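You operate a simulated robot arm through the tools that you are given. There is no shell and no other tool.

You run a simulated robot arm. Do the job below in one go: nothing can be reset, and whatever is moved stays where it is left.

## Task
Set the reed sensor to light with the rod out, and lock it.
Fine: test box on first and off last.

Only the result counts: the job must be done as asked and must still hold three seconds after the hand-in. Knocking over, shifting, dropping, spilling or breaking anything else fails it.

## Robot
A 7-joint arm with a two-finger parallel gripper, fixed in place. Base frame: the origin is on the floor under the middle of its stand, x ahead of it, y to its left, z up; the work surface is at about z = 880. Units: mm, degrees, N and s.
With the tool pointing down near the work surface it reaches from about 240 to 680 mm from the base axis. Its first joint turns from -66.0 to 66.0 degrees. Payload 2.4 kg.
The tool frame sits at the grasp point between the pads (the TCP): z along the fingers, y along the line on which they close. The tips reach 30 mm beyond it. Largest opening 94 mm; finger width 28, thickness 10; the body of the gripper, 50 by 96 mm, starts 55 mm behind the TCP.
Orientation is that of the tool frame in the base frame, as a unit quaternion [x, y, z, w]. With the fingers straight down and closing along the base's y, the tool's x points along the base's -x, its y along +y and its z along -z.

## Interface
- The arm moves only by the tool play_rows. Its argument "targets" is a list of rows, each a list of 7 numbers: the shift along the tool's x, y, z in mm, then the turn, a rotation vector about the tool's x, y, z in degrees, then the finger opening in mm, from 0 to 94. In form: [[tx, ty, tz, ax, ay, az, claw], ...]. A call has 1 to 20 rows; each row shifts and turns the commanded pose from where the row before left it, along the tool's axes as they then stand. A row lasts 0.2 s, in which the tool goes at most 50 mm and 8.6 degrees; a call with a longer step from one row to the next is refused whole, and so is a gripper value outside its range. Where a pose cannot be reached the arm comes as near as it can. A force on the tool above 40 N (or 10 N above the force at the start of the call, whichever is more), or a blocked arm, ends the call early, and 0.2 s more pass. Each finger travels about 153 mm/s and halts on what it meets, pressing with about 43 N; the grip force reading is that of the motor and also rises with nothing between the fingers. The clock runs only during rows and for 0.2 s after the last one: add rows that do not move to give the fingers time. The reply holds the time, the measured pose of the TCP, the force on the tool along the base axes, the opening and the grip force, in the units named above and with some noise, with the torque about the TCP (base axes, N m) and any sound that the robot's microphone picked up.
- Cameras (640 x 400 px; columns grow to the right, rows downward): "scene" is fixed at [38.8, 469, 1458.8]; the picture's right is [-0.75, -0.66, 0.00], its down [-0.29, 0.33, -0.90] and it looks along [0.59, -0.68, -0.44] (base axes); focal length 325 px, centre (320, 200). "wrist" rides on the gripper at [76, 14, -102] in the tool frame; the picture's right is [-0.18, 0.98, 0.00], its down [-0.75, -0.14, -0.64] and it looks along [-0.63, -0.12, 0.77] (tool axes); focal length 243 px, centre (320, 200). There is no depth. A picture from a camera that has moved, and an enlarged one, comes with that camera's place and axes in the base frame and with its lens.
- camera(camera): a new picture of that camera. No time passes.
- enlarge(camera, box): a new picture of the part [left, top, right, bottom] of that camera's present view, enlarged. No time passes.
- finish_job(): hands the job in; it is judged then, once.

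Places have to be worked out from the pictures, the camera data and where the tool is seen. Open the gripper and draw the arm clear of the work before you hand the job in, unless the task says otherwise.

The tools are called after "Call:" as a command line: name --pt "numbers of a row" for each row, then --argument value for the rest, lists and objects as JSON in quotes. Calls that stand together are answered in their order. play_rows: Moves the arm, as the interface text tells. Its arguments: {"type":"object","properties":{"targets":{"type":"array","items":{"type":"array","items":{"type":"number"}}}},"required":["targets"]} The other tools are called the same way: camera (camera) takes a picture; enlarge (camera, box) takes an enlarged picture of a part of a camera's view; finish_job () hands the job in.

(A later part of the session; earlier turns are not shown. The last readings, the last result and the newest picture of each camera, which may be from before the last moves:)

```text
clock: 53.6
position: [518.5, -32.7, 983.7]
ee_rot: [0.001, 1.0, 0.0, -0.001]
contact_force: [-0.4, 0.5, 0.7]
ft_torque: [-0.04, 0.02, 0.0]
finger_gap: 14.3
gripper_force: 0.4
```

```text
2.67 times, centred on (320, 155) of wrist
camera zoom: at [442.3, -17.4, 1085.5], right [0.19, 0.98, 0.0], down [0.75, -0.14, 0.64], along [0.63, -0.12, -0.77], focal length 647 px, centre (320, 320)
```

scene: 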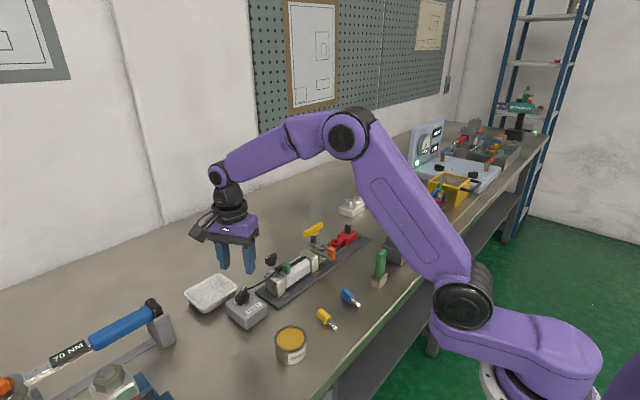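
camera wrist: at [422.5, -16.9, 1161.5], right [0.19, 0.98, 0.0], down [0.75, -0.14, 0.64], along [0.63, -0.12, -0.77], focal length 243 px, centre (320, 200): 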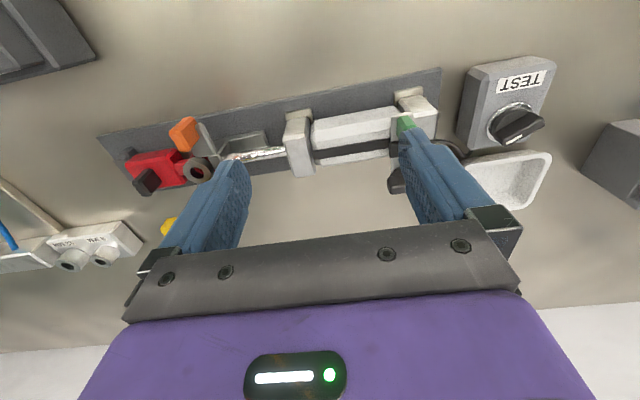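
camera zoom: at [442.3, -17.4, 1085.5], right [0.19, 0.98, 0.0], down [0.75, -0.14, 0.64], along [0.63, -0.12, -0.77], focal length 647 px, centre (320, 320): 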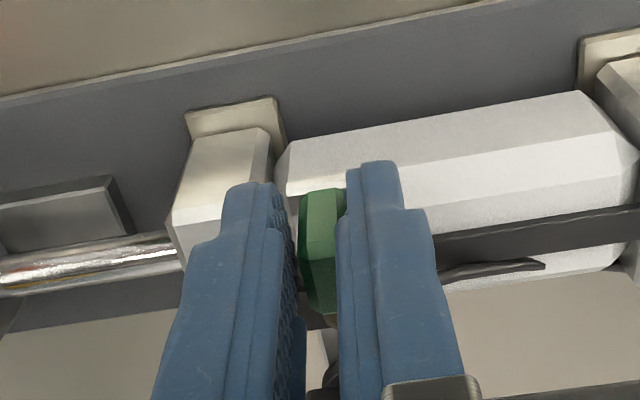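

The carriage plate is nearly at the front cap and the lamp is still dark. Another 3 mm, gently.

Call:
play_rows --pt "0 -1 0 0 0 0 14" --pt "0 -1 0 0 0 0 14" --pt "0 -1 0 0 0 0 14" --pt "0 0 0 0 0 0 14"

Call:
enlarge --camera "scene" --box '[270, 240, 310, 275]'

Call:
enlarge --camera "wrist" --box '[220, 80, 420, 230]'

```text
clock: 54.6
position: [518.6, -35.7, 983.9]
ee_rot: [0.001, 1.0, 0.0, -0.001]
contact_force: [0.1, 0.7, 1.0]
ft_torque: [0.0, -0.04, -0.01]
finger_gap: 13.8
gripper_force: 0.3
```

```text
11.43 times, centred on (290, 258) of scene
camera zoom: at [38.8, 469.0, 1458.7], right [-0.75, -0.66, 0.0], down [-0.29, 0.33, -0.9], along [0.59, -0.68, -0.44], focal length 3719 px, centre (663, -457)
```

zoom: 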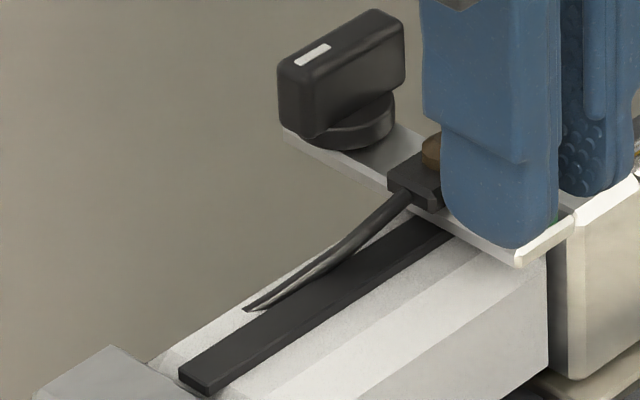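

```text
2.67 times, centred on (320, 155) of wrist
camera zoom: at [442.7, -20.4, 1085.7], right [0.19, 0.98, 0.0], down [0.75, -0.14, 0.64], along [0.63, -0.12, -0.77], focal length 647 px, centre (320, 320)
```

zoom: 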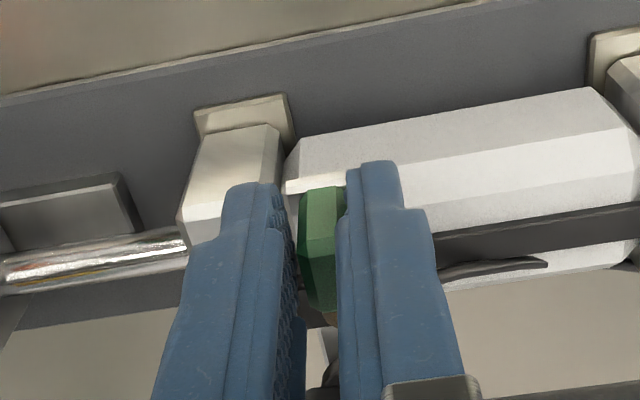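

The plate passes over the cap edge, so travel continues. I'll check 4 mm more for a stop or light before reconsidering the test box switch.

Call:
play_rows --pt "0 -1 0 0 0 0 14" --pt "0 -1 0 0 0 0 14" --pt "0 -1 0 0 0 0 14" --pt "0 -1 0 0 0 0 14" --pt "0 0 0 0 0 0 14"

Call:
enlarge --camera "scene" --box '[270, 240, 310, 275]'

Call:
enlarge --camera "wrist" --box '[220, 80, 420, 230]'

```text
clock: 55.8
position: [517.9, -40.5, 982.6]
ee_rot: [0.001, 1.0, 0.0, 0.0]
contact_force: [0.7, 0.3, 0.1]
ft_torque: [0.02, -0.02, 0.01]
finger_gap: 14.2
gripper_force: 0.4
```

```text
11.43 times, centred on (290, 258) of scene
camera zoom: at [38.8, 469.0, 1458.7], right [-0.75, -0.66, 0.0], down [-0.29, 0.33, -0.9], along [0.59, -0.68, -0.44], focal length 3719 px, centre (663, -457)
```

zoom: 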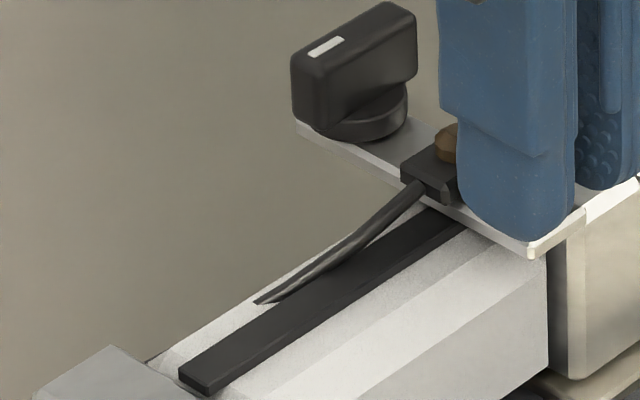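

```text
2.67 times, centred on (320, 155) of wrist
camera zoom: at [441.8, -24.6, 1085.7], right [0.19, 0.98, 0.0], down [0.75, -0.14, 0.64], along [0.63, -0.12, -0.77], focal length 647 px, centre (320, 320)
```

zoom: 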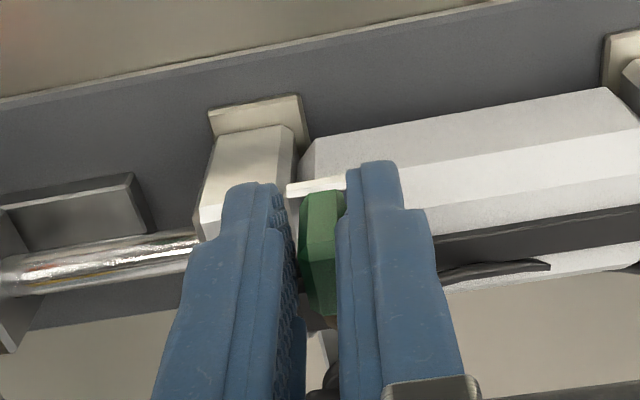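

No light and no stop yet, so I suspect the test box isn't actually powered at the clockwise position. I'll bring the sensor back to about y≈-28, the expected magnet position, release it, and look at the lamp and test knob unobstructed.

Call:
play_rows --pt "0 2 0 0 0 0 14" --pt "0 2 0 0 0 0 14" --pt "0 2 0 0 0 0 14" --pt "0 2 0 0 0 0 14" --pt "0 2 0 0 0 0 14" --pt "0 2 0 0 0 0 14" --pt "0 1.5 0 0 0 0 14" --pt "0 0 0 0 0 0 14" --pt "0 -1 0 0 0 0 20" --pt "0 0 0 0 0 0 30" --pt "0 0 -20 0 0 0 34" --pt "0 0 -30 0 0 0 34" --pt "0 0 -30 0 0 0 34" --pt "0 0 0 0 0 0 34"

Call:
enlarge --camera "scene" --box '[260, 235, 320, 280]'

Call:
enlarge --camera "scene" --box '[225, 280, 275, 320]'

Call:
enlarge --camera "wrist" --box '[220, 60, 420, 230]'

```text
clock: 58.8
position: [518.6, -25.9, 1064.7]
ee_rot: [0.001, 1.0, -0.001, -0.001]
contact_force: [0.2, 0.3, -0.3]
ft_torque: [0.02, -0.02, 0.03]
finger_gap: 34.2
gripper_force: 0.0
```

```text
8.89 times, centred on (290, 258) of scene
camera zoom: at [38.8, 469.0, 1458.8], right [-0.75, -0.66, 0.0], down [-0.29, 0.33, -0.9], along [0.59, -0.68, -0.44], focal length 2892 px, centre (587, -311)
```

zoom: 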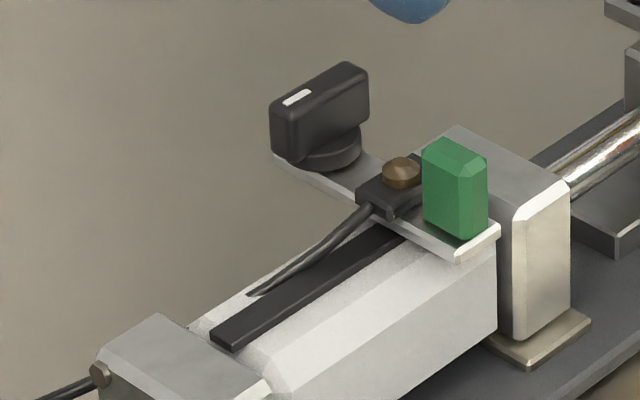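

```text
10.00 times, centred on (250, 300) of scene
camera zoom: at [38.8, 469.0, 1458.8], right [-0.75, -0.66, 0.0], down [-0.29, 0.33, -0.9], along [0.59, -0.68, -0.44], focal length 3254 px, centre (1020, -800)
```

zoom: 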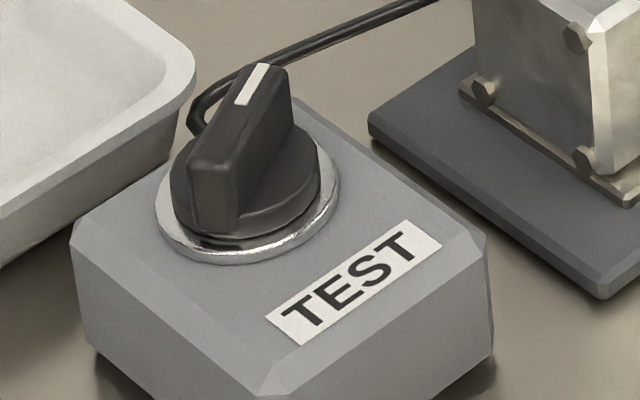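

```text
2.35 times, centred on (320, 145) of wrist
camera zoom: at [442.5, -10.9, 1167.3], right [0.19, 0.98, 0.0], down [0.75, -0.14, 0.64], along [0.63, -0.12, -0.77], focal length 571 px, centre (320, 329)
```

zoom: 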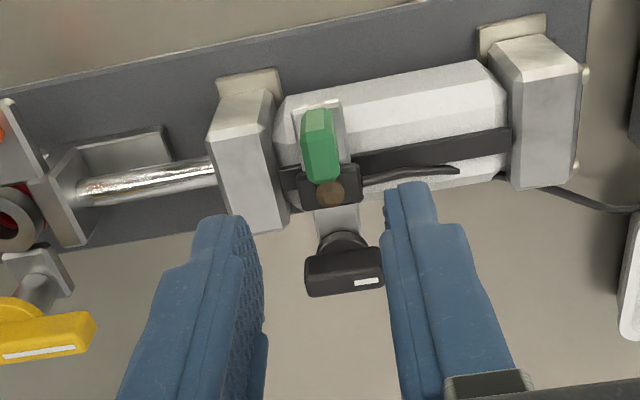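

The lamp is dark with the sensor near the expected spot, and the test knob measures about -60° absolute, roughly 55° from its start. It may have slipped back off the full "on" position, so I'll return to the knob, aligned with its bar.

Call:
play_rows --pt "-6.8 36.1 0 0 0 0 50" --pt "-6.8 36.1 0 0 0 0 50" --pt "-6.8 36.1 0 0 0 0 50" --pt "-6.8 36.1 0 0 0 0 50" --pt "-6.8 36.1 0 0 0 0 50" --pt "0 0 0 0 0 7.5 50" --pt "0 0 0 0 0 7.5 50" --pt "0 0 0 0 0 7.5 50" --pt "0 0 0 0 0 7.5 50" --pt "0 0 0 0 0 7.5 50" --pt "0 0 0 0 0 7.5 50" --pt "0 0 0 0 0 7.5 50" --pt "0 0 0 0 0 7.5 50" --pt "0 0 25 0 0 0 50" --pt "0 0 25 0 0 0 50" --pt "0 0 20 0 0 0 40" --pt "0 0 0 0 0 0 40"

Call:
enlarge --camera "wrist" --box '[220, 60, 420, 210]'

Call:
enlarge --camera "scene" --box '[225, 240, 315, 320]'

```text
clock: 62.4
position: [553.0, 152.3, 990.7]
ee_rot: [0.5, 0.866, 0.0, 0.0]
contact_force: [0.2, -0.4, 0.6]
ft_torque: [-0.01, 0.02, -0.03]
finger_gap: 40.0
gripper_force: 0.1
```

```text
2.67 times, centred on (320, 135) of wrist
camera zoom: at [527.4, 226.4, 1095.4], right [0.94, 0.33, 0.0], down [0.25, -0.72, 0.64], along [0.21, -0.61, -0.77], focal length 647 px, centre (320, 373)
```

zoom: 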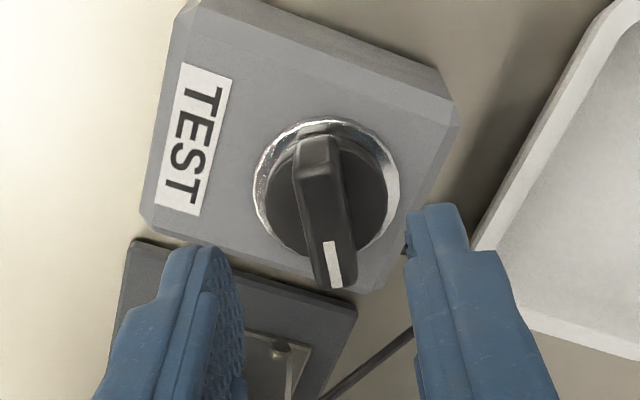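

```text
5.00 times, centred on (270, 280) of scene
camera zoom: at [38.8, 469.0, 1458.8], right [-0.75, -0.66, 0.0], down [-0.29, 0.33, -0.9], along [0.59, -0.68, -0.44], focal length 1627 px, centre (570, -200)
```

zoom: 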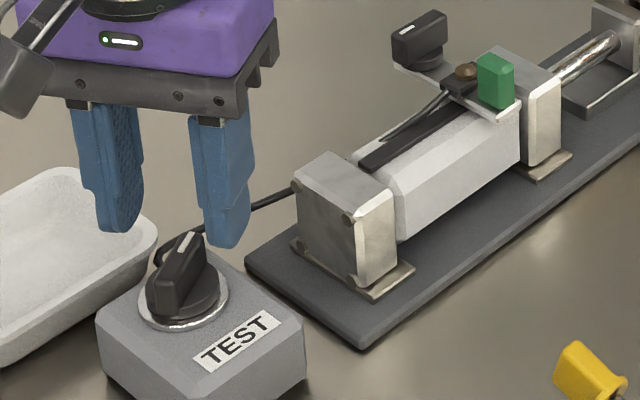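

The bar is nearly parallel to the pads, with the knob centre about 1.5 mm off along tool y and 1 mm along tool x. I'll correct, lower to z≈966 and close on it.

Call:
play_rows --pt "1 1.5 8 0 0 0 40" --pt "0 0 10 0 0 0 36" --pt "0 0 7 0 0 0 30" --pt "0 0 0 0 0 0 22" --pt "0 0 0 0 0 0 16" --pt "0 0 0 0 0 0 12" --pt "0 0 0 0 0 0 9" --pt "0 0 0 0 0 0 9"

Call:
enlarge --camera "scene" --box '[225, 240, 315, 320]'

```text
clock: 64.2
position: [553.0, 154.5, 967.9]
ee_rot: [0.5, 0.866, 0.0, -0.001]
contact_force: [-2.0, -1.5, -0.9]
ft_torque: [-0.02, 0.03, 0.04]
finger_gap: 11.6
gripper_force: 45.2
```

```text
5.00 times, centred on (270, 280) of scene
camera zoom: at [38.7, 469.0, 1458.8], right [-0.75, -0.66, 0.0], down [-0.29, 0.33, -0.9], along [0.59, -0.68, -0.44], focal length 1627 px, centre (570, -200)
```

zoom: 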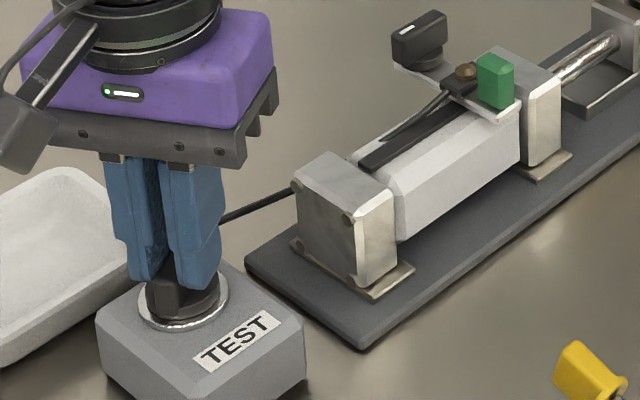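

The grip is aligned at yaw -60° with an 11.6 mm gap. I'll turn further clockwise in 3° steps, reading the torque.

Call:
play_rows --pt "0 0 0 0 0 3 9" --pt "0 0 0 0 0 0 9"

Call:
enlarge --camera "scene" --box '[265, 240, 315, 280]'

```text
clock: 64.8
position: [553.3, 154.6, 967.8]
ee_rot: [0.522, 0.853, -0.001, 0.001]
contact_force: [1.7, -2.9, -6.6]
ft_torque: [-0.56, -0.32, 1.46]
finger_gap: 12.3
gripper_force: 45.0
```

```text
10.00 times, centred on (290, 260) of scene
camera zoom: at [38.9, 469.0, 1458.8], right [-0.75, -0.66, 0.0], down [-0.29, 0.33, -0.9], along [0.59, -0.68, -0.44], focal length 3254 px, centre (620, -400)
```

zoom: 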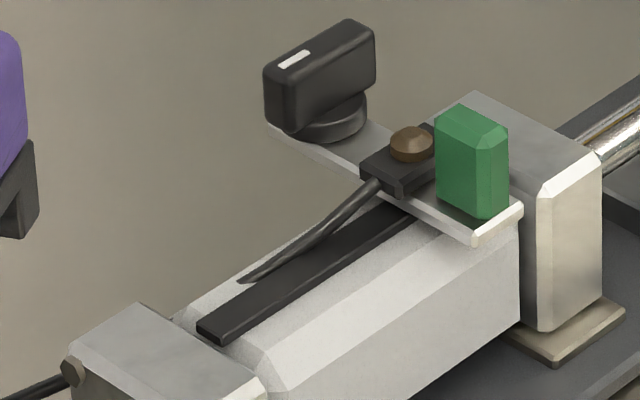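

That's the hard clockwise stop (1.46 N·m at only 3° more) and the lamp stays dark. The other direction may be "on", so I'll turn counter-clockwise step by step back through the start position and watch the torque and lamp.

Call:
play_rows --pt "0 0 0 0 0 -6 9" --pt "0 0 0 0 0 -6 9" --pt "0 0 0 0 0 -6 9" --pt "0 0 0 0 0 -6 9" --pt "0 0 0 0 0 -6 9" --pt "0 0 0 0 0 0 9"

Call:
enlarge --camera "scene" --box '[225, 240, 315, 320]'

```text
clock: 66.2
position: [553.1, 154.0, 968.7]
ee_rot: [0.285, 0.959, -0.001, -0.001]
contact_force: [-13.3, -11.6, -1.3]
ft_torque: [-0.71, -0.38, -0.05]
finger_gap: 11.6
gripper_force: 44.4
```

```text
5.00 times, centred on (270, 280) of scene
camera zoom: at [38.4, 468.7, 1458.9], right [-0.75, -0.66, 0.0], down [-0.29, 0.33, -0.9], along [0.59, -0.68, -0.44], focal length 1627 px, centre (570, -200)
```

zoom: 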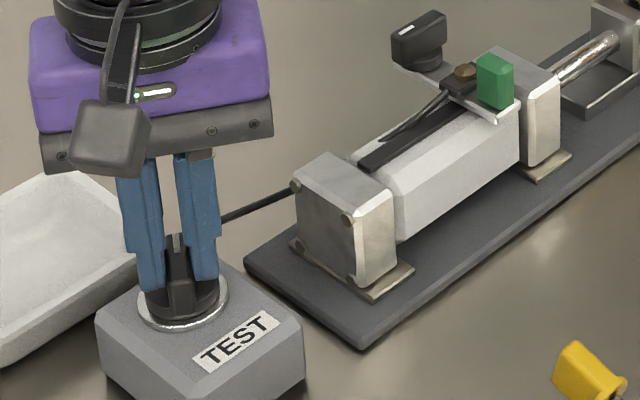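

No torque this way and the lamp is still dark. I'll relieve the side force and keep turning counter-clockwise.

Call:
play_rows --pt "0.1 -0.4 0 0 0 -6 9" --pt "0 0 0 0 0 -6 9" --pt "0 0 0 0 0 -6 9" --pt "0 0 0 0 0 -6 9" --pt "0 0 0 0 0 0 9"

Call:
enlarge --camera "scene" --box '[225, 240, 315, 320]'

```text
clock: 67.4
position: [553.2, 152.9, 968.6]
ee_rot: [0.079, 0.997, 0.0, -0.002]
contact_force: [-15.8, -19.3, -2.0]
ft_torque: [-0.53, -0.69, -0.05]
finger_gap: 12.0
gripper_force: 44.2
```

```text
5.00 times, centred on (270, 280) of scene
camera zoom: at [38.3, 468.5, 1458.9], right [-0.75, -0.66, 0.0], down [-0.29, 0.33, -0.9], along [0.59, -0.68, -0.44], focal length 1627 px, centre (570, -200)
```

zoom: 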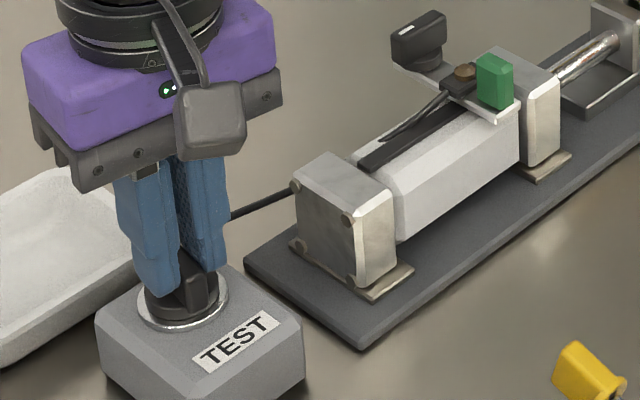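

Near the start angle there's no z torque, but about 25 N of side force has built up. I'll correct the centre by about 0.7 mm and continue slowly past the start angle.

Call:
play_rows --pt "0.5 -0.8 0 0 0 0 9" --pt "0 0 0 0 0 -3 9" --pt "0 0 0 0 0 0 9"

```text
clock: 68.2
position: [551.8, 152.8, 966.4]
ee_rot: [0.053, 0.999, -0.001, -0.001]
contact_force: [-3.0, -16.9, -9.6]
ft_torque: [-0.25, 1.44, -0.02]
finger_gap: 11.7
gripper_force: 45.3
```

Side force in y is still -17 N, so I'll shift a bit more and rotate 4° past the start angle to see if there's a stop.

Call:
play_rows --pt "0 -0.8 0 0 0 0 9" --pt "0 0 0 0 0 -4 9" --pt "0 0 0 0 0 0 9"

Call:
enlarge --camera "scene" --box '[225, 240, 315, 320]'

```text
clock: 69.0
position: [553.1, 152.5, 967.2]
ee_rot: [0.018, 1.0, -0.001, -0.001]
contact_force: [-8.3, -16.2, -15.9]
ft_torque: [-0.42, -0.46, 0.05]
finger_gap: 12.2
gripper_force: 45.0
```

```text
5.00 times, centred on (270, 280) of scene
camera zoom: at [38.8, 468.7, 1458.9], right [-0.75, -0.66, 0.0], down [-0.29, 0.33, -0.9], along [0.59, -0.68, -0.44], focal length 1627 px, centre (570, -200)
```

zoom: 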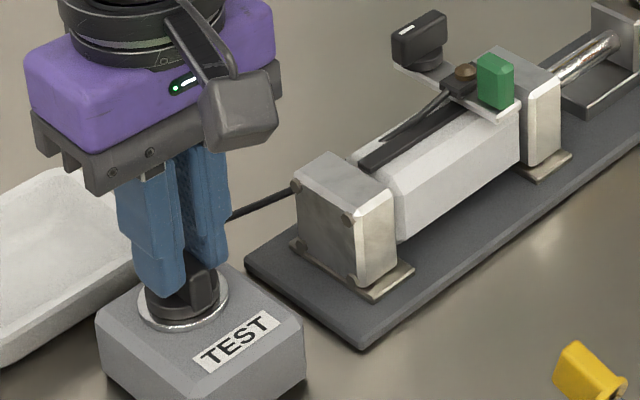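

The knob passes the start angle with no stop, so it also turns the other way. I'll open and re-close at this angle to release the accumulated side load, then continue counter-clockwise.

Call:
play_rows --pt "0 0 0 0 0 0 16" --pt "0 0 0 0 0 0 20" --pt "0 0 0 0 0 0 20" --pt "0 0 0 0 0 0 14" --pt "0 0 0 0 0 0 9" --pt "0 0 0 0 0 0 9"

Call:
enlarge --camera "wrist" --box '[220, 80, 420, 230]'

```text
clock: 70.4
position: [554.0, 153.0, 968.8]
ee_rot: [0.019, 1.0, 0.0, 0.0]
contact_force: [0.9, -4.5, 4.4]
ft_torque: [-0.07, 0.28, 0.03]
finger_gap: 12.1
gripper_force: 45.7
```

```text
2.67 times, centred on (320, 155) of wrist
camera zoom: at [477.6, 170.3, 1071.5], right [0.22, 0.98, 0.0], down [0.75, -0.17, 0.64], along [0.63, -0.14, -0.77], focal length 647 px, centre (320, 320)
```

zoom: 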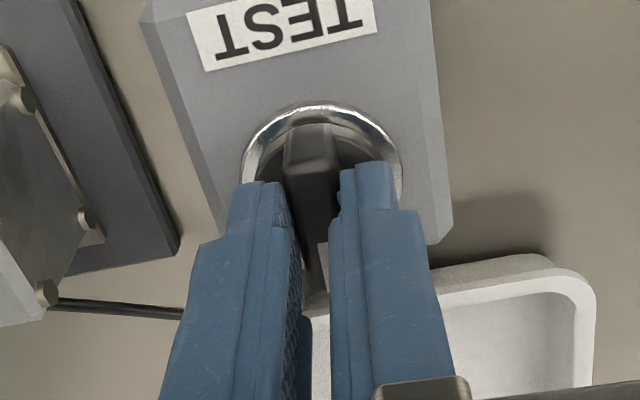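

The side forces are now small. I'll keep turning counter-clockwise in 6° steps.

Call:
play_rows --pt "0 0 0 0 0 -6 9" --pt "0 0 0 0 0 -6 9" --pt "0 0 0 0 0 -6 9" --pt "0 0 0 0 0 0 9"

Call:
enlarge --camera "scene" --box '[225, 240, 315, 320]'

```text
clock: 71.4
position: [552.8, 151.9, 968.4]
ee_rot: [-0.138, 0.99, 0.0, 0.0]
contact_force: [-1.1, -3.2, 3.2]
ft_torque: [-0.06, 0.28, -1.83]
finger_gap: 19.0
gripper_force: 45.1
```

```text
5.00 times, centred on (270, 280) of scene
camera zoom: at [38.7, 468.9, 1458.8], right [-0.75, -0.66, 0.0], down [-0.29, 0.33, -0.9], along [0.59, -0.68, -0.44], focal length 1627 px, centre (570, -200)
```

zoom: 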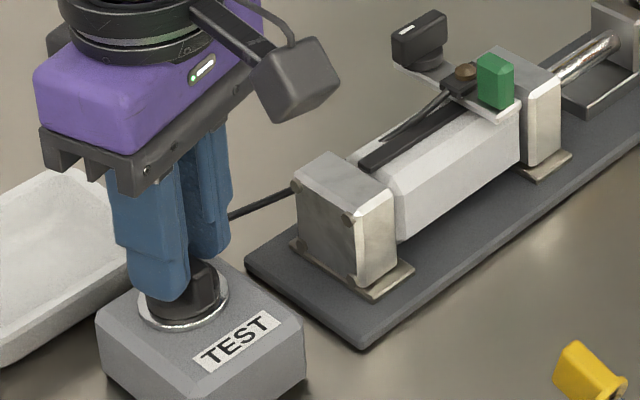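

A stop again: -1.83 N·m with the pads wedged, so the knob only swings between about 0° (start, off) and -60° clockwise. Clockwise must be "on", and the lamp was dark because the magnet is elsewhere. I'll turn it back clockwise to the stop.

Call:
play_rows --pt "0 0 0 0 0 6 9" --pt "0 0 0 0 0 6 9" --pt "0 0 0 0 0 3 9" --pt "0 0 0 0 0 0 9"

```text
clock: 72.4
position: [552.5, 152.9, 968.4]
ee_rot: [-0.007, 1.0, 0.0, 0.001]
contact_force: [2.2, -5.3, 6.9]
ft_torque: [-0.19, -0.2, -0.72]
finger_gap: 11.9
gripper_force: 45.2
```

The knob is aligned with the pads at about +1°, near the off stop. Now I'll turn clockwise with the small centre drift built in.

Call:
play_rows --pt "0 0.2 0 0 0 6 9" --pt "0 0.23 0 0 0 6 9" --pt "0.02 0.23 0 0 0 6 9" --pt "0.05 0.22 0 0 0 6 9" --pt "0.08 0.22 0 0 0 6 9" --pt "0 0 0 0 0 0 9"

```text
clock: 73.8
position: [552.5, 152.3, 968.8]
ee_rot: [0.252, 0.968, 0.0, 0.0]
contact_force: [2.1, -11.7, 5.3]
ft_torque: [-0.75, -0.83, -0.01]
finger_gap: 11.8
gripper_force: 45.3
```

Side force is -12 N in y, so the drift guess was too much. I'll correct and continue clockwise.

Call:
play_rows --pt "-0.2 -0.5 0 0 0 6 9" --pt "0 0 0 0 0 6 9" --pt "0.1 0.1 0 0 0 6 9" --pt "0.1 0.1 0 0 0 6 9" --pt "0 0 0 0 0 0 9"

Call:
enlarge --camera "scene" --box '[225, 240, 315, 320]'

```text
clock: 75.0
position: [552.8, 153.9, 969.2]
ee_rot: [0.449, 0.894, 0.002, 0.0]
contact_force: [19.4, -7.4, -3.4]
ft_torque: [0.69, 0.23, -0.05]
finger_gap: 12.1
gripper_force: 44.7
```

```text
5.00 times, centred on (270, 280) of scene
camera zoom: at [39.4, 468.8, 1458.8], right [-0.75, -0.66, 0.0], down [-0.29, 0.33, -0.9], along [0.59, -0.68, -0.44], focal length 1627 px, centre (570, -200)
```

zoom: 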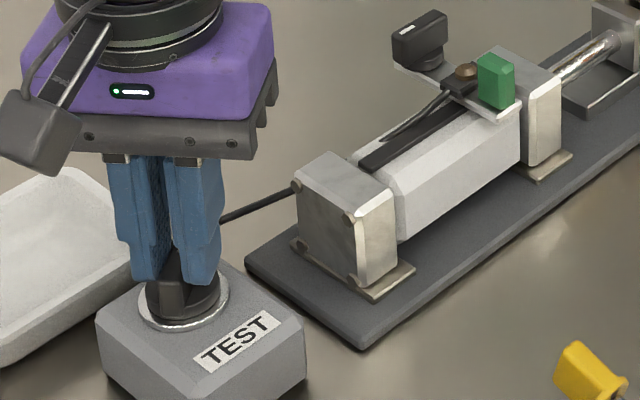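

At -53° with no z torque yet. I'll shift to relieve x and turn the last bit to the stop.

Call:
play_rows --pt "-0.4 0.3 0 0 0 4 9" --pt "0 0 0 0 0 4 9" --pt "0 0 0 0 0 0 9"

```text
clock: 75.8
position: [554.0, 154.9, 968.5]
ee_rot: [0.507, 0.862, 0.001, 0.001]
contact_force: [19.2, -6.9, -6.0]
ft_torque: [0.12, -0.09, 0.94]
finger_gap: 11.6
gripper_force: 44.8
```

It's at the clockwise stop (0.94 N·m, still aligned). I'll open straight out, without rotating back, and lift clear.

Call:
play_rows --pt "0 0 0 0 0 0 20" --pt "0 0 0 0 0 0 36" --pt "0 0 -15 0 0 0 40" --pt "0 0 -25 0 0 0 40" --pt "0 0 -30 0 0 0 40" --pt "0 0 -25 0 0 0 40" --pt "0 0 0 0 0 0 40"

Call:
enlarge --camera "scene" --box '[225, 280, 275, 320]'

Call:
enlarge --camera "scene" --box '[265, 240, 315, 280]'

Call:
enlarge --camera "scene" --box '[290, 205, 370, 265]'

```text
clock: 77.4
position: [554.1, 153.8, 1062.5]
ee_rot: [0.508, 0.862, 0.0, -0.001]
contact_force: [0.5, 0.4, 0.2]
ft_torque: [-0.03, 0.0, 0.01]
finger_gap: 40.0
gripper_force: 0.0
```

```text
10.00 times, centred on (250, 300) of scene
camera zoom: at [38.8, 469.0, 1458.8], right [-0.75, -0.66, 0.0], down [-0.29, 0.33, -0.9], along [0.59, -0.68, -0.44], focal length 3254 px, centre (1020, -800)
```

zoom: 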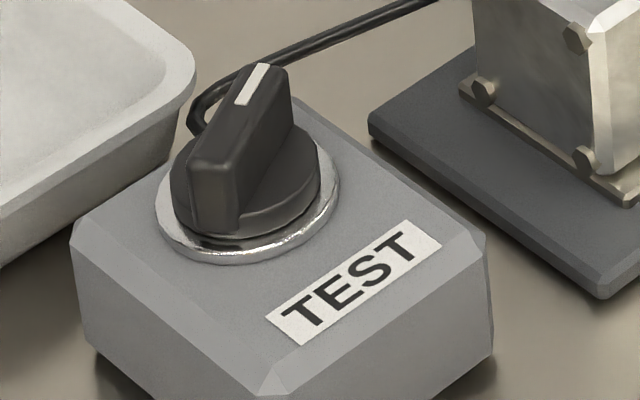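

```text
10.00 times, centred on (290, 260) of scene
camera zoom: at [38.8, 469.0, 1458.8], right [-0.75, -0.66, 0.0], down [-0.29, 0.33, -0.9], along [0.59, -0.68, -0.44], focal length 3254 px, centre (620, -400)
```

zoom: 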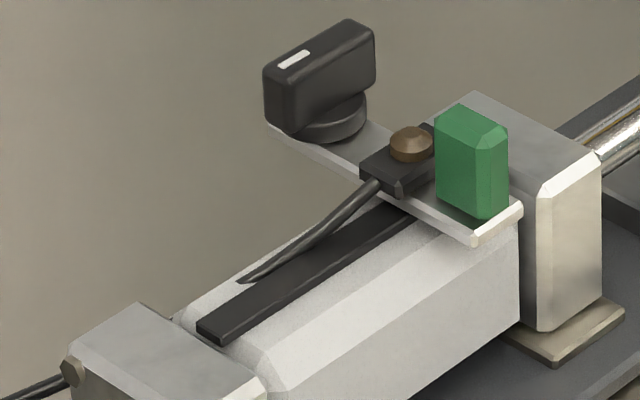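

```text
6.67 times, centred on (330, 235) of scene
camera zoom: at [38.8, 469.0, 1458.8], right [-0.75, -0.66, 0.0], down [-0.29, 0.33, -0.9], along [0.59, -0.68, -0.44], focal length 2169 px, centre (253, -33)
```

zoom: 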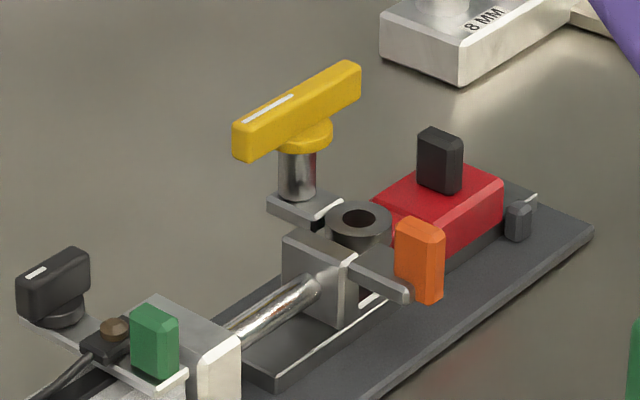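

The box is at its clockwise end with the sensor at y≈-28, and the lamp is dark. I'll return to the tab, gripping further toward -x so the lamp is better exposed, and scan the ranges I skipped: beyond y=-39, then between -9 and 30.

Call:
play_rows --pt "0 0 0 0 0 -7.65 40" --pt "0 0 0 0 0 -7.65 40" --pt "0 0 0 0 0 -7.65 40" --pt "0 0 0 0 0 -7.65 40" --pt "0 0 0 0 0 -7.65 40" --pt "0 0 0 0 0 -7.65 40" --pt "0 0 0 0 0 -7.65 40" --pt "0 0 0 0 0 -7.65 40" --pt "8.4 -36 0 0 0 0 40" --pt "8.4 -36 0 0 0 0 40" --pt "8.4 -36 0 0 0 0 40" --pt "8.4 -36 0 0 0 0 40" --pt "8.4 -37 0 0 0 0 40" --pt "0 0 20 0 0 0 40" --pt "0 0 20 0 0 0 40" --pt "0 0 0 0 0 0 40"

Call:
enlarge --camera "wrist" --box '[220, 60, 420, 210]'

```text
clock: 80.8
position: [510.6, -27.9, 1022.6]
ee_rot: [-0.002, 1.0, 0.0, 0.0]
contact_force: [-0.3, -0.1, 0.6]
ft_torque: [0.0, -0.02, -0.02]
finger_gap: 40.0
gripper_force: 0.2
```

```text
2.67 times, centred on (320, 135) of wrist
camera zoom: at [433.8, -12.5, 1125.2], right [0.18, 0.98, 0.0], down [0.75, -0.14, 0.64], along [0.63, -0.12, -0.77], focal length 647 px, centre (320, 373)
```

zoom: 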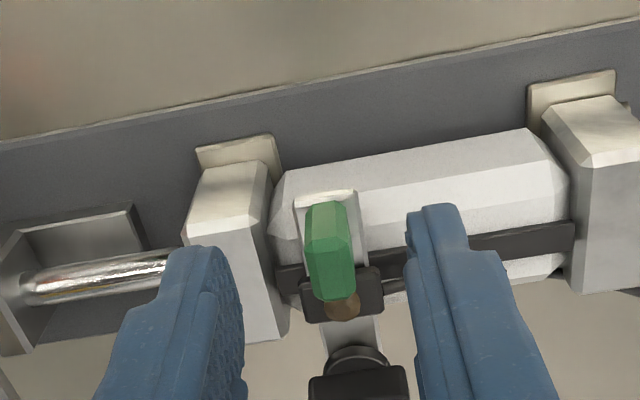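

The tab sits at y≈-26 now. I'll descend around it, narrow the cage, and push toward -y with pictures.

Call:
play_rows --pt "0 1.9 10 0 0 0 34" --pt "0 0 10 0 0 0 34" --pt "0 0 10 0 0 0 34" --pt "0 0 9 0 0 0 34" --pt "0 0 0 0 0 0 24" --pt "0 0 0 0 0 0 15" --pt "0 0 0 0 0 0 14" --pt "0 0 0 0 0 0 14"

Call:
enlarge --camera "scene" --box '[270, 240, 310, 275]'

Call:
enlarge --camera "wrist" --box '[220, 80, 420, 230]'

```text
clock: 82.6
position: [512.1, -26.5, 982.3]
ee_rot: [-0.001, 1.0, 0.0, 0.0]
contact_force: [0.0, -0.6, 0.4]
ft_torque: [-0.01, -0.02, 0.0]
finger_gap: 14.2
gripper_force: 0.1
```

```text
11.43 times, centred on (290, 258) of scene
camera zoom: at [38.8, 469.0, 1458.8], right [-0.75, -0.66, 0.0], down [-0.29, 0.33, -0.9], along [0.59, -0.68, -0.44], focal length 3719 px, centre (663, -457)
```

zoom: 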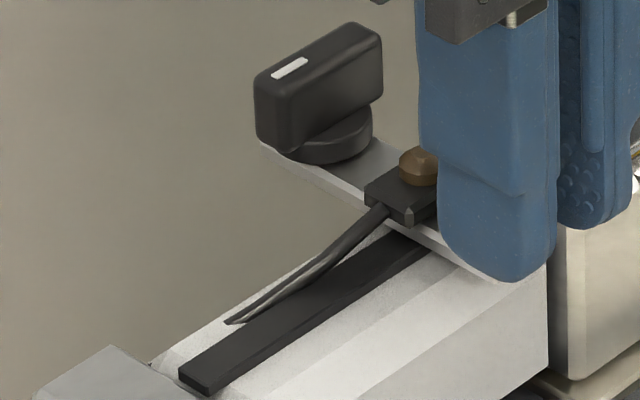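

```text
2.67 times, centred on (320, 155) of wrist
camera zoom: at [434.5, -11.1, 1085.9], right [0.18, 0.98, 0.0], down [0.75, -0.14, 0.64], along [0.63, -0.12, -0.77], focal length 647 px, centre (320, 320)
```

zoom: 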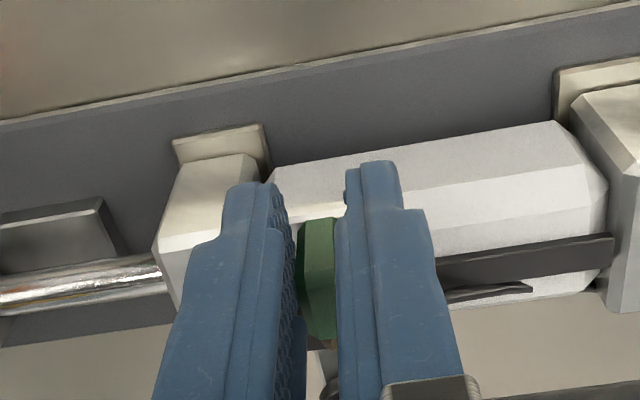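

The lamp is clearly visible now. I'll step toward -y in about 3 mm increments.

Call:
play_rows --pt "0 -2 0 0 0 0 14" --pt "0 -2 0 0 0 0 14" --pt "0 0 0 0 0 0 14"

Call:
enlarge --camera "scene" --box '[270, 240, 310, 275]'

```text
clock: 83.4
position: [510.4, -29.2, 982.8]
ee_rot: [-0.001, 1.0, 0.0, 0.0]
contact_force: [0.2, 1.0, 0.1]
ft_torque: [0.01, -0.01, 0.01]
finger_gap: 14.5
gripper_force: 0.1
```

```text
11.43 times, centred on (290, 258) of scene
camera zoom: at [38.8, 469.0, 1458.7], right [-0.75, -0.66, 0.0], down [-0.29, 0.33, -0.9], along [0.59, -0.68, -0.44], focal length 3719 px, centre (663, -457)
```

zoom: 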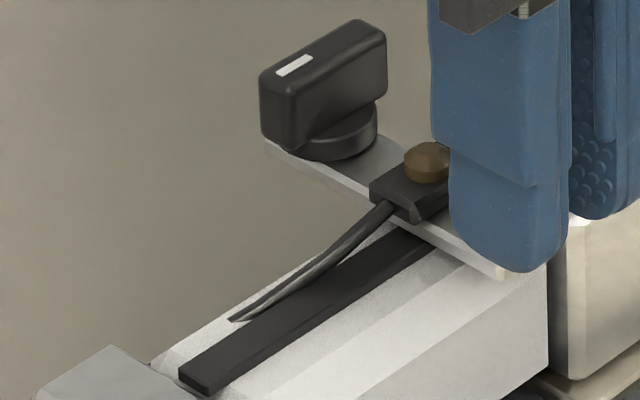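

Call:
play_rows --pt "0 -1.5 0 0 0 0 14" --pt "0 -1.5 0 0 0 0 14" --pt "0 0 0 0 0 0 14"

Call:
enlarge --camera "scene" --box '[270, 240, 310, 275]'

```text
clock: 84.2
position: [511.8, -32.2, 983.6]
ee_rot: [-0.001, 1.0, 0.001, 0.001]
contact_force: [0.5, 0.7, -0.2]
ft_torque: [0.04, 0.01, 0.02]
finger_gap: 14.3
gripper_force: 0.2
```

```text
11.43 times, centred on (290, 258) of scene
camera zoom: at [38.8, 469.0, 1458.7], right [-0.75, -0.66, 0.0], down [-0.29, 0.33, -0.9], along [0.59, -0.68, -0.44], focal length 3719 px, centre (663, -457)
```

zoom: 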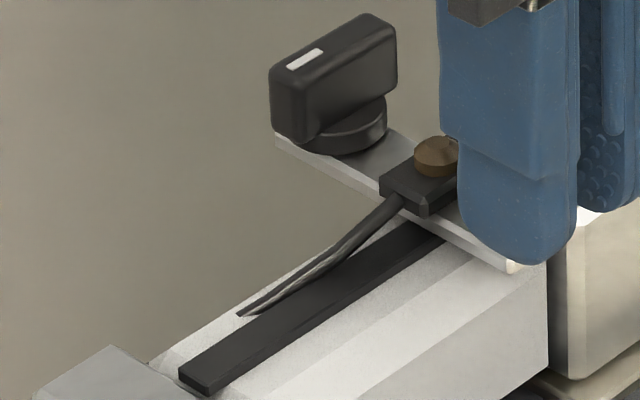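

The lamp is dark at tab y≈-32. Continuing toward -y.

Call:
play_rows --pt "0 -1.5 0 0 0 0 14" --pt "0 -1.5 0 0 0 0 14" --pt "0 0 0 0 0 0 14"

Call:
enlarge --camera "scene" --box '[270, 240, 310, 275]'

```text
clock: 85.0
position: [511.5, -37.0, 984.0]
ee_rot: [-0.001, 1.0, 0.0, 0.0]
contact_force: [-0.4, 0.9, -0.1]
ft_torque: [0.01, 0.01, 0.01]
finger_gap: 14.1
gripper_force: 0.4
```

```text
11.43 times, centred on (290, 258) of scene
camera zoom: at [38.8, 469.0, 1458.7], right [-0.75, -0.66, 0.0], down [-0.29, 0.33, -0.9], along [0.59, -0.68, -0.44], focal length 3719 px, centre (663, -457)
```

zoom: 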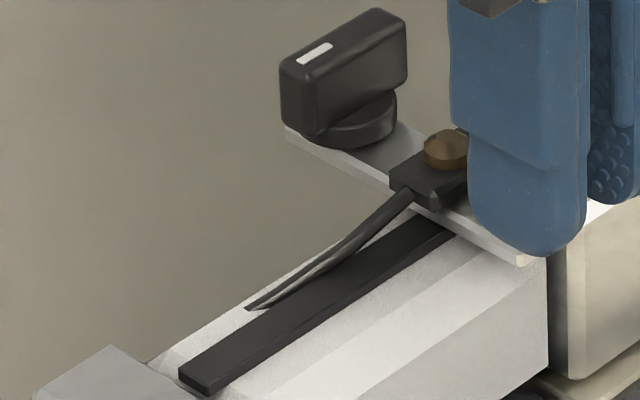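

Dark at tab y≈-35. Continuing.

Call:
play_rows --pt "0 -1.5 0 0 0 0 14" --pt "0 -1.5 0 0 0 0 14" --pt "0 0 0 0 0 0 14"

Call:
enlarge --camera "scene" --box '[270, 240, 310, 275]'

```text
clock: 85.8
position: [512.5, -39.1, 984.5]
ee_rot: [0.0, 1.0, 0.0, 0.0]
contact_force: [-0.8, -0.7, -0.4]
ft_torque: [0.02, 0.01, -0.01]
finger_gap: 14.1
gripper_force: 0.2
```

```text
11.43 times, centred on (290, 258) of scene
camera zoom: at [38.8, 469.0, 1458.7], right [-0.75, -0.66, 0.0], down [-0.29, 0.33, -0.9], along [0.59, -0.68, -0.44], focal length 3719 px, centre (663, -457)
```

zoom: 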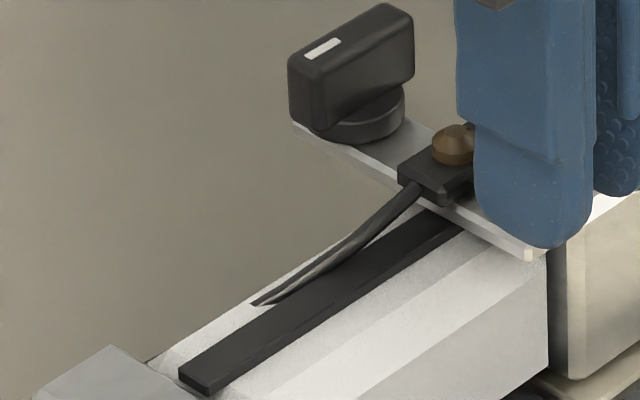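

Dark at tab y≈-38, which was the end of the earlier scan. Continuing further.

Call:
play_rows --pt "0 -1.5 0 0 0 0 14" --pt "0 -1.5 0 0 0 0 14" --pt "0 0 0 0 0 0 14"

Call:
enlarge --camera "scene" --box '[270, 240, 310, 275]'

```text
clock: 86.6
position: [511.8, -41.1, 983.8]
ee_rot: [-0.001, 1.0, 0.0, 0.0]
contact_force: [-0.7, 1.4, 0.4]
ft_torque: [0.02, 0.03, 0.01]
finger_gap: 14.5
gripper_force: 0.7
```

```text
11.43 times, centred on (290, 258) of scene
camera zoom: at [38.8, 469.1, 1458.7], right [-0.75, -0.66, 0.0], down [-0.29, 0.33, -0.9], along [0.59, -0.68, -0.44], focal length 3719 px, centre (663, -457)
```

zoom: 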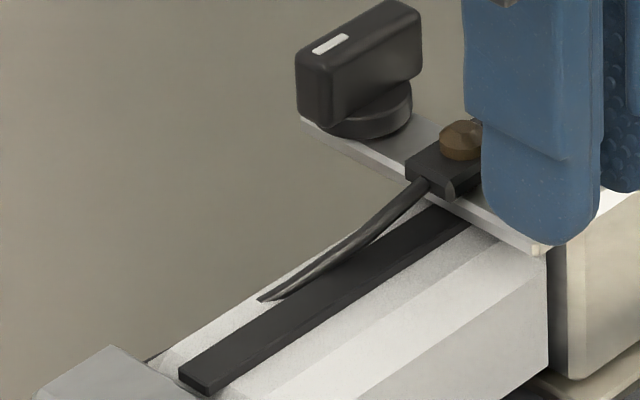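

Call:
play_rows --pt "0 -1.5 0 0 0 0 14" --pt "0 -1.5 0 0 0 0 14" --pt "0 0 0 0 0 0 14"

Call:
enlarge --camera "scene" --box '[270, 235, 310, 270]'

Call:
enlarge --camera "wrist" --box '[220, 80, 420, 230]'

```text
clock: 87.4
position: [512.6, -43.7, 984.8]
ee_rot: [-0.002, 1.0, 0.0, 0.0]
contact_force: [2.1, 6.6, -0.4]
ft_torque: [0.12, -0.07, 0.02]
finger_gap: 18.0
gripper_force: 3.4
```

```text
11.43 times, centred on (290, 252) of scene
camera zoom: at [38.8, 469.2, 1458.7], right [-0.75, -0.66, 0.0], down [-0.29, 0.33, -0.9], along [0.59, -0.68, -0.44], focal length 3719 px, centre (663, -400)
```

zoom: 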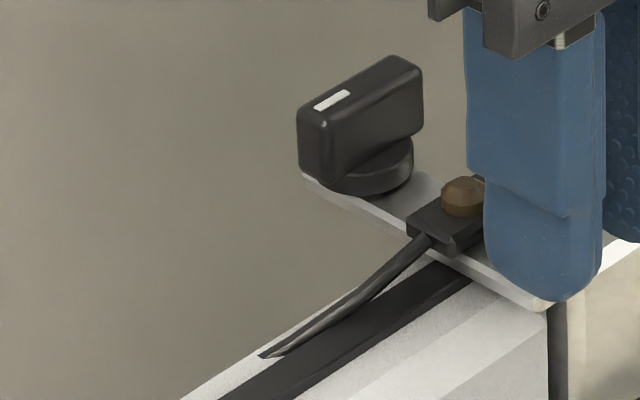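

```text
2.67 times, centred on (320, 155) of wrist
camera zoom: at [435.3, -28.9, 1086.7], right [0.18, 0.98, 0.0], down [0.75, -0.14, 0.64], along [0.63, -0.12, -0.77], focal length 647 px, centre (320, 320)
```

zoom: 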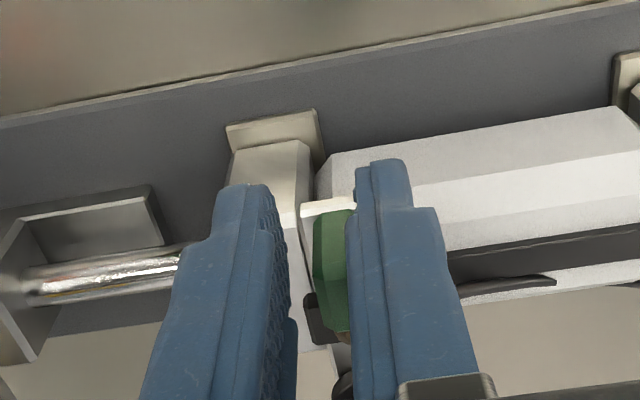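

That's the sensor's front stop (6.6 N) at tab y≈-41, and the lamp stayed dark all along. The unscanned stretch is between y≈-9 and 30, so I'll push back toward +y and check it.

Call:
play_rows --pt "0 3 0 0 0 0 14" --pt "0 3 0 0 0 0 14" --pt "0 3 0 0 0 0 14" --pt "0 3 0 0 0 0 14" --pt "0 3 0 0 0 0 14" --pt "0 0 0 0 0 0 14"

Call:
enlarge --camera "scene" --box '[265, 240, 315, 280]'

```text
clock: 88.8
position: [511.0, -29.0, 983.5]
ee_rot: [-0.001, 1.0, 0.0, 0.0]
contact_force: [-0.4, -0.6, -0.2]
ft_torque: [-0.01, -0.01, 0.02]
finger_gap: 14.4
gripper_force: 0.7
```

```text
10.00 times, centred on (290, 260) of scene
camera zoom: at [38.8, 469.0, 1458.8], right [-0.75, -0.66, 0.0], down [-0.29, 0.33, -0.9], along [0.59, -0.68, -0.44], focal length 3254 px, centre (620, -400)
```

zoom: 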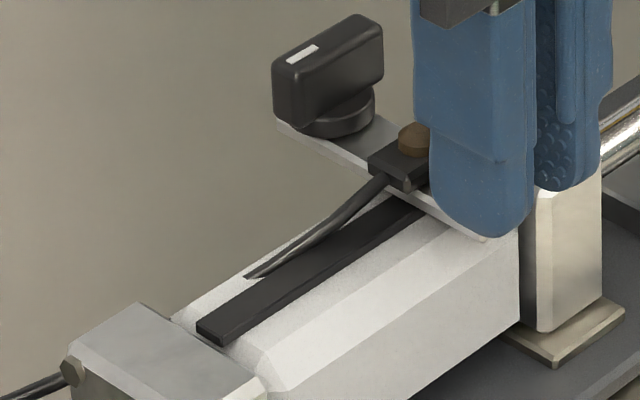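

Dark at tab y≈-30. Continuing toward +y with checks.

Call:
play_rows --pt "0 2 0 0 0 0 14" --pt "0 2 0 0 0 0 14" --pt "0 0 0 0 0 0 14"

Call:
enlarge --camera "scene" --box '[265, 240, 315, 280]'

Call:
play_rows --pt "0 2 0 0 0 0 14" --pt "0 1.5 0 0 0 0 14" --pt "0 0 0 0 0 0 14"

Call:
enlarge --camera "scene" --box '[265, 240, 315, 280]'

Call:
play_rows --pt "0 2 0 0 0 0 14" --pt "0 1.5 0 0 0 0 14" --pt "0 0 0 0 0 0 14"

Call:
enlarge --camera "scene" --box '[265, 240, 315, 280]'

Call:
play_rows --pt "0 2 0 0 0 0 14" --pt "0 1.5 0 0 0 0 14" --pt "0 0 0 0 0 0 14"

Call:
enlarge --camera "scene" --box '[265, 240, 315, 280]'

```text
clock: 89.6
position: [512.2, -24.6, 983.9]
ee_rot: [-0.001, 1.0, 0.0, 0.001]
contact_force: [-0.3, -1.4, -0.4]
ft_torque: [-0.01, 0.02, -0.02]
finger_gap: 14.4
gripper_force: 0.5
```

```text
10.00 times, centred on (290, 260) of scene
camera zoom: at [38.8, 469.0, 1458.8], right [-0.75, -0.66, 0.0], down [-0.29, 0.33, -0.9], along [0.59, -0.68, -0.44], focal length 3254 px, centre (620, -400)
```

zoom: 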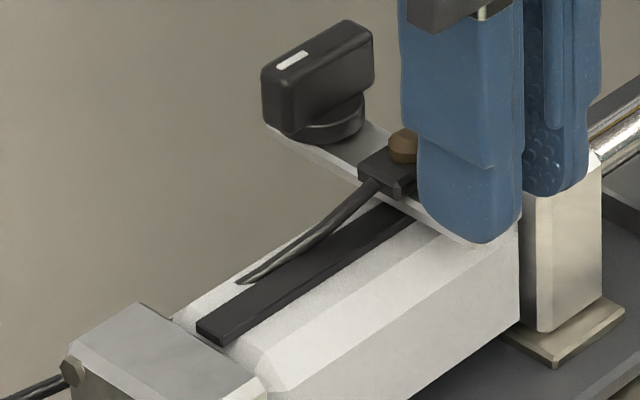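

```text
clock: 90.4
position: [511.7, -21.6, 984.2]
ee_rot: [-0.001, 1.0, 0.0, 0.0]
contact_force: [0.8, -1.0, 0.2]
ft_torque: [-0.02, 0.01, -0.02]
finger_gap: 14.3
gripper_force: 0.5
```

```text
10.00 times, centred on (290, 260) of scene
camera zoom: at [38.8, 469.0, 1458.8], right [-0.75, -0.66, 0.0], down [-0.29, 0.33, -0.9], along [0.59, -0.68, -0.44], focal length 3254 px, centre (620, -400)
```

zoom: 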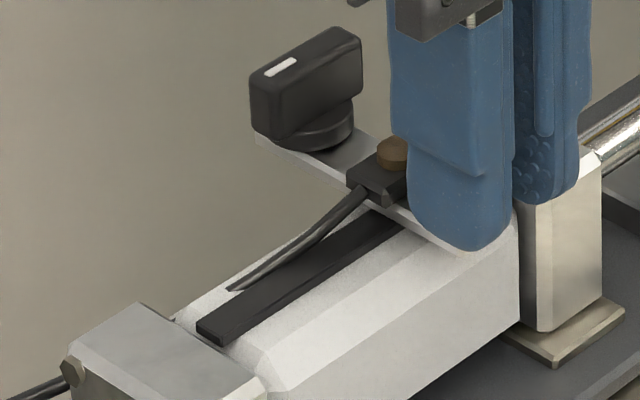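

```text
clock: 91.2
position: [511.4, -18.6, 983.3]
ee_rot: [-0.001, 1.0, 0.0, 0.0]
contact_force: [1.2, -0.3, -0.3]
ft_torque: [-0.01, 0.02, 0.0]
finger_gap: 14.4
gripper_force: 0.5
```

```text
10.00 times, centred on (290, 260) of scene
camera zoom: at [38.8, 469.0, 1458.8], right [-0.75, -0.66, 0.0], down [-0.29, 0.33, -0.9], along [0.59, -0.68, -0.44], focal length 3254 px, centre (620, -400)
```

zoom: 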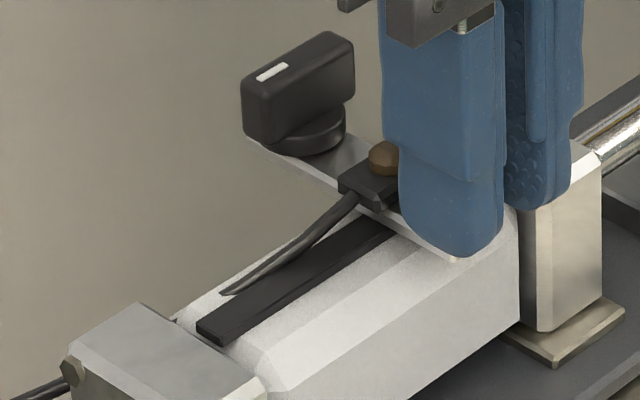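

```text
clock: 92.0
position: [511.6, -13.0, 983.9]
ee_rot: [-0.001, 1.0, 0.0, 0.0]
contact_force: [0.3, -0.3, -0.8]
ft_torque: [0.01, 0.03, -0.01]
finger_gap: 14.3
gripper_force: 0.1
```

```text
10.00 times, centred on (290, 260) of scene
camera zoom: at [38.8, 469.0, 1458.8], right [-0.75, -0.66, 0.0], down [-0.29, 0.33, -0.9], along [0.59, -0.68, -0.44], focal length 3254 px, centre (620, -400)
```

zoom: 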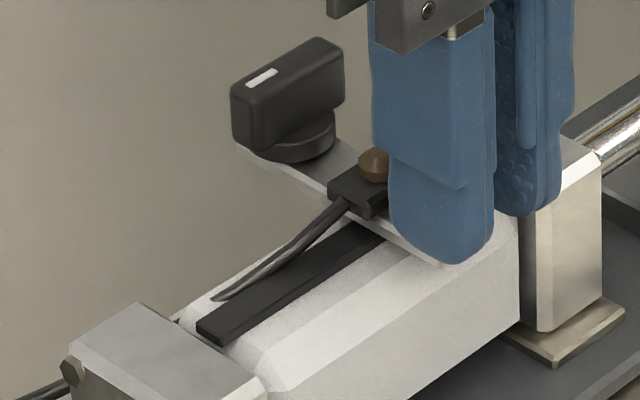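

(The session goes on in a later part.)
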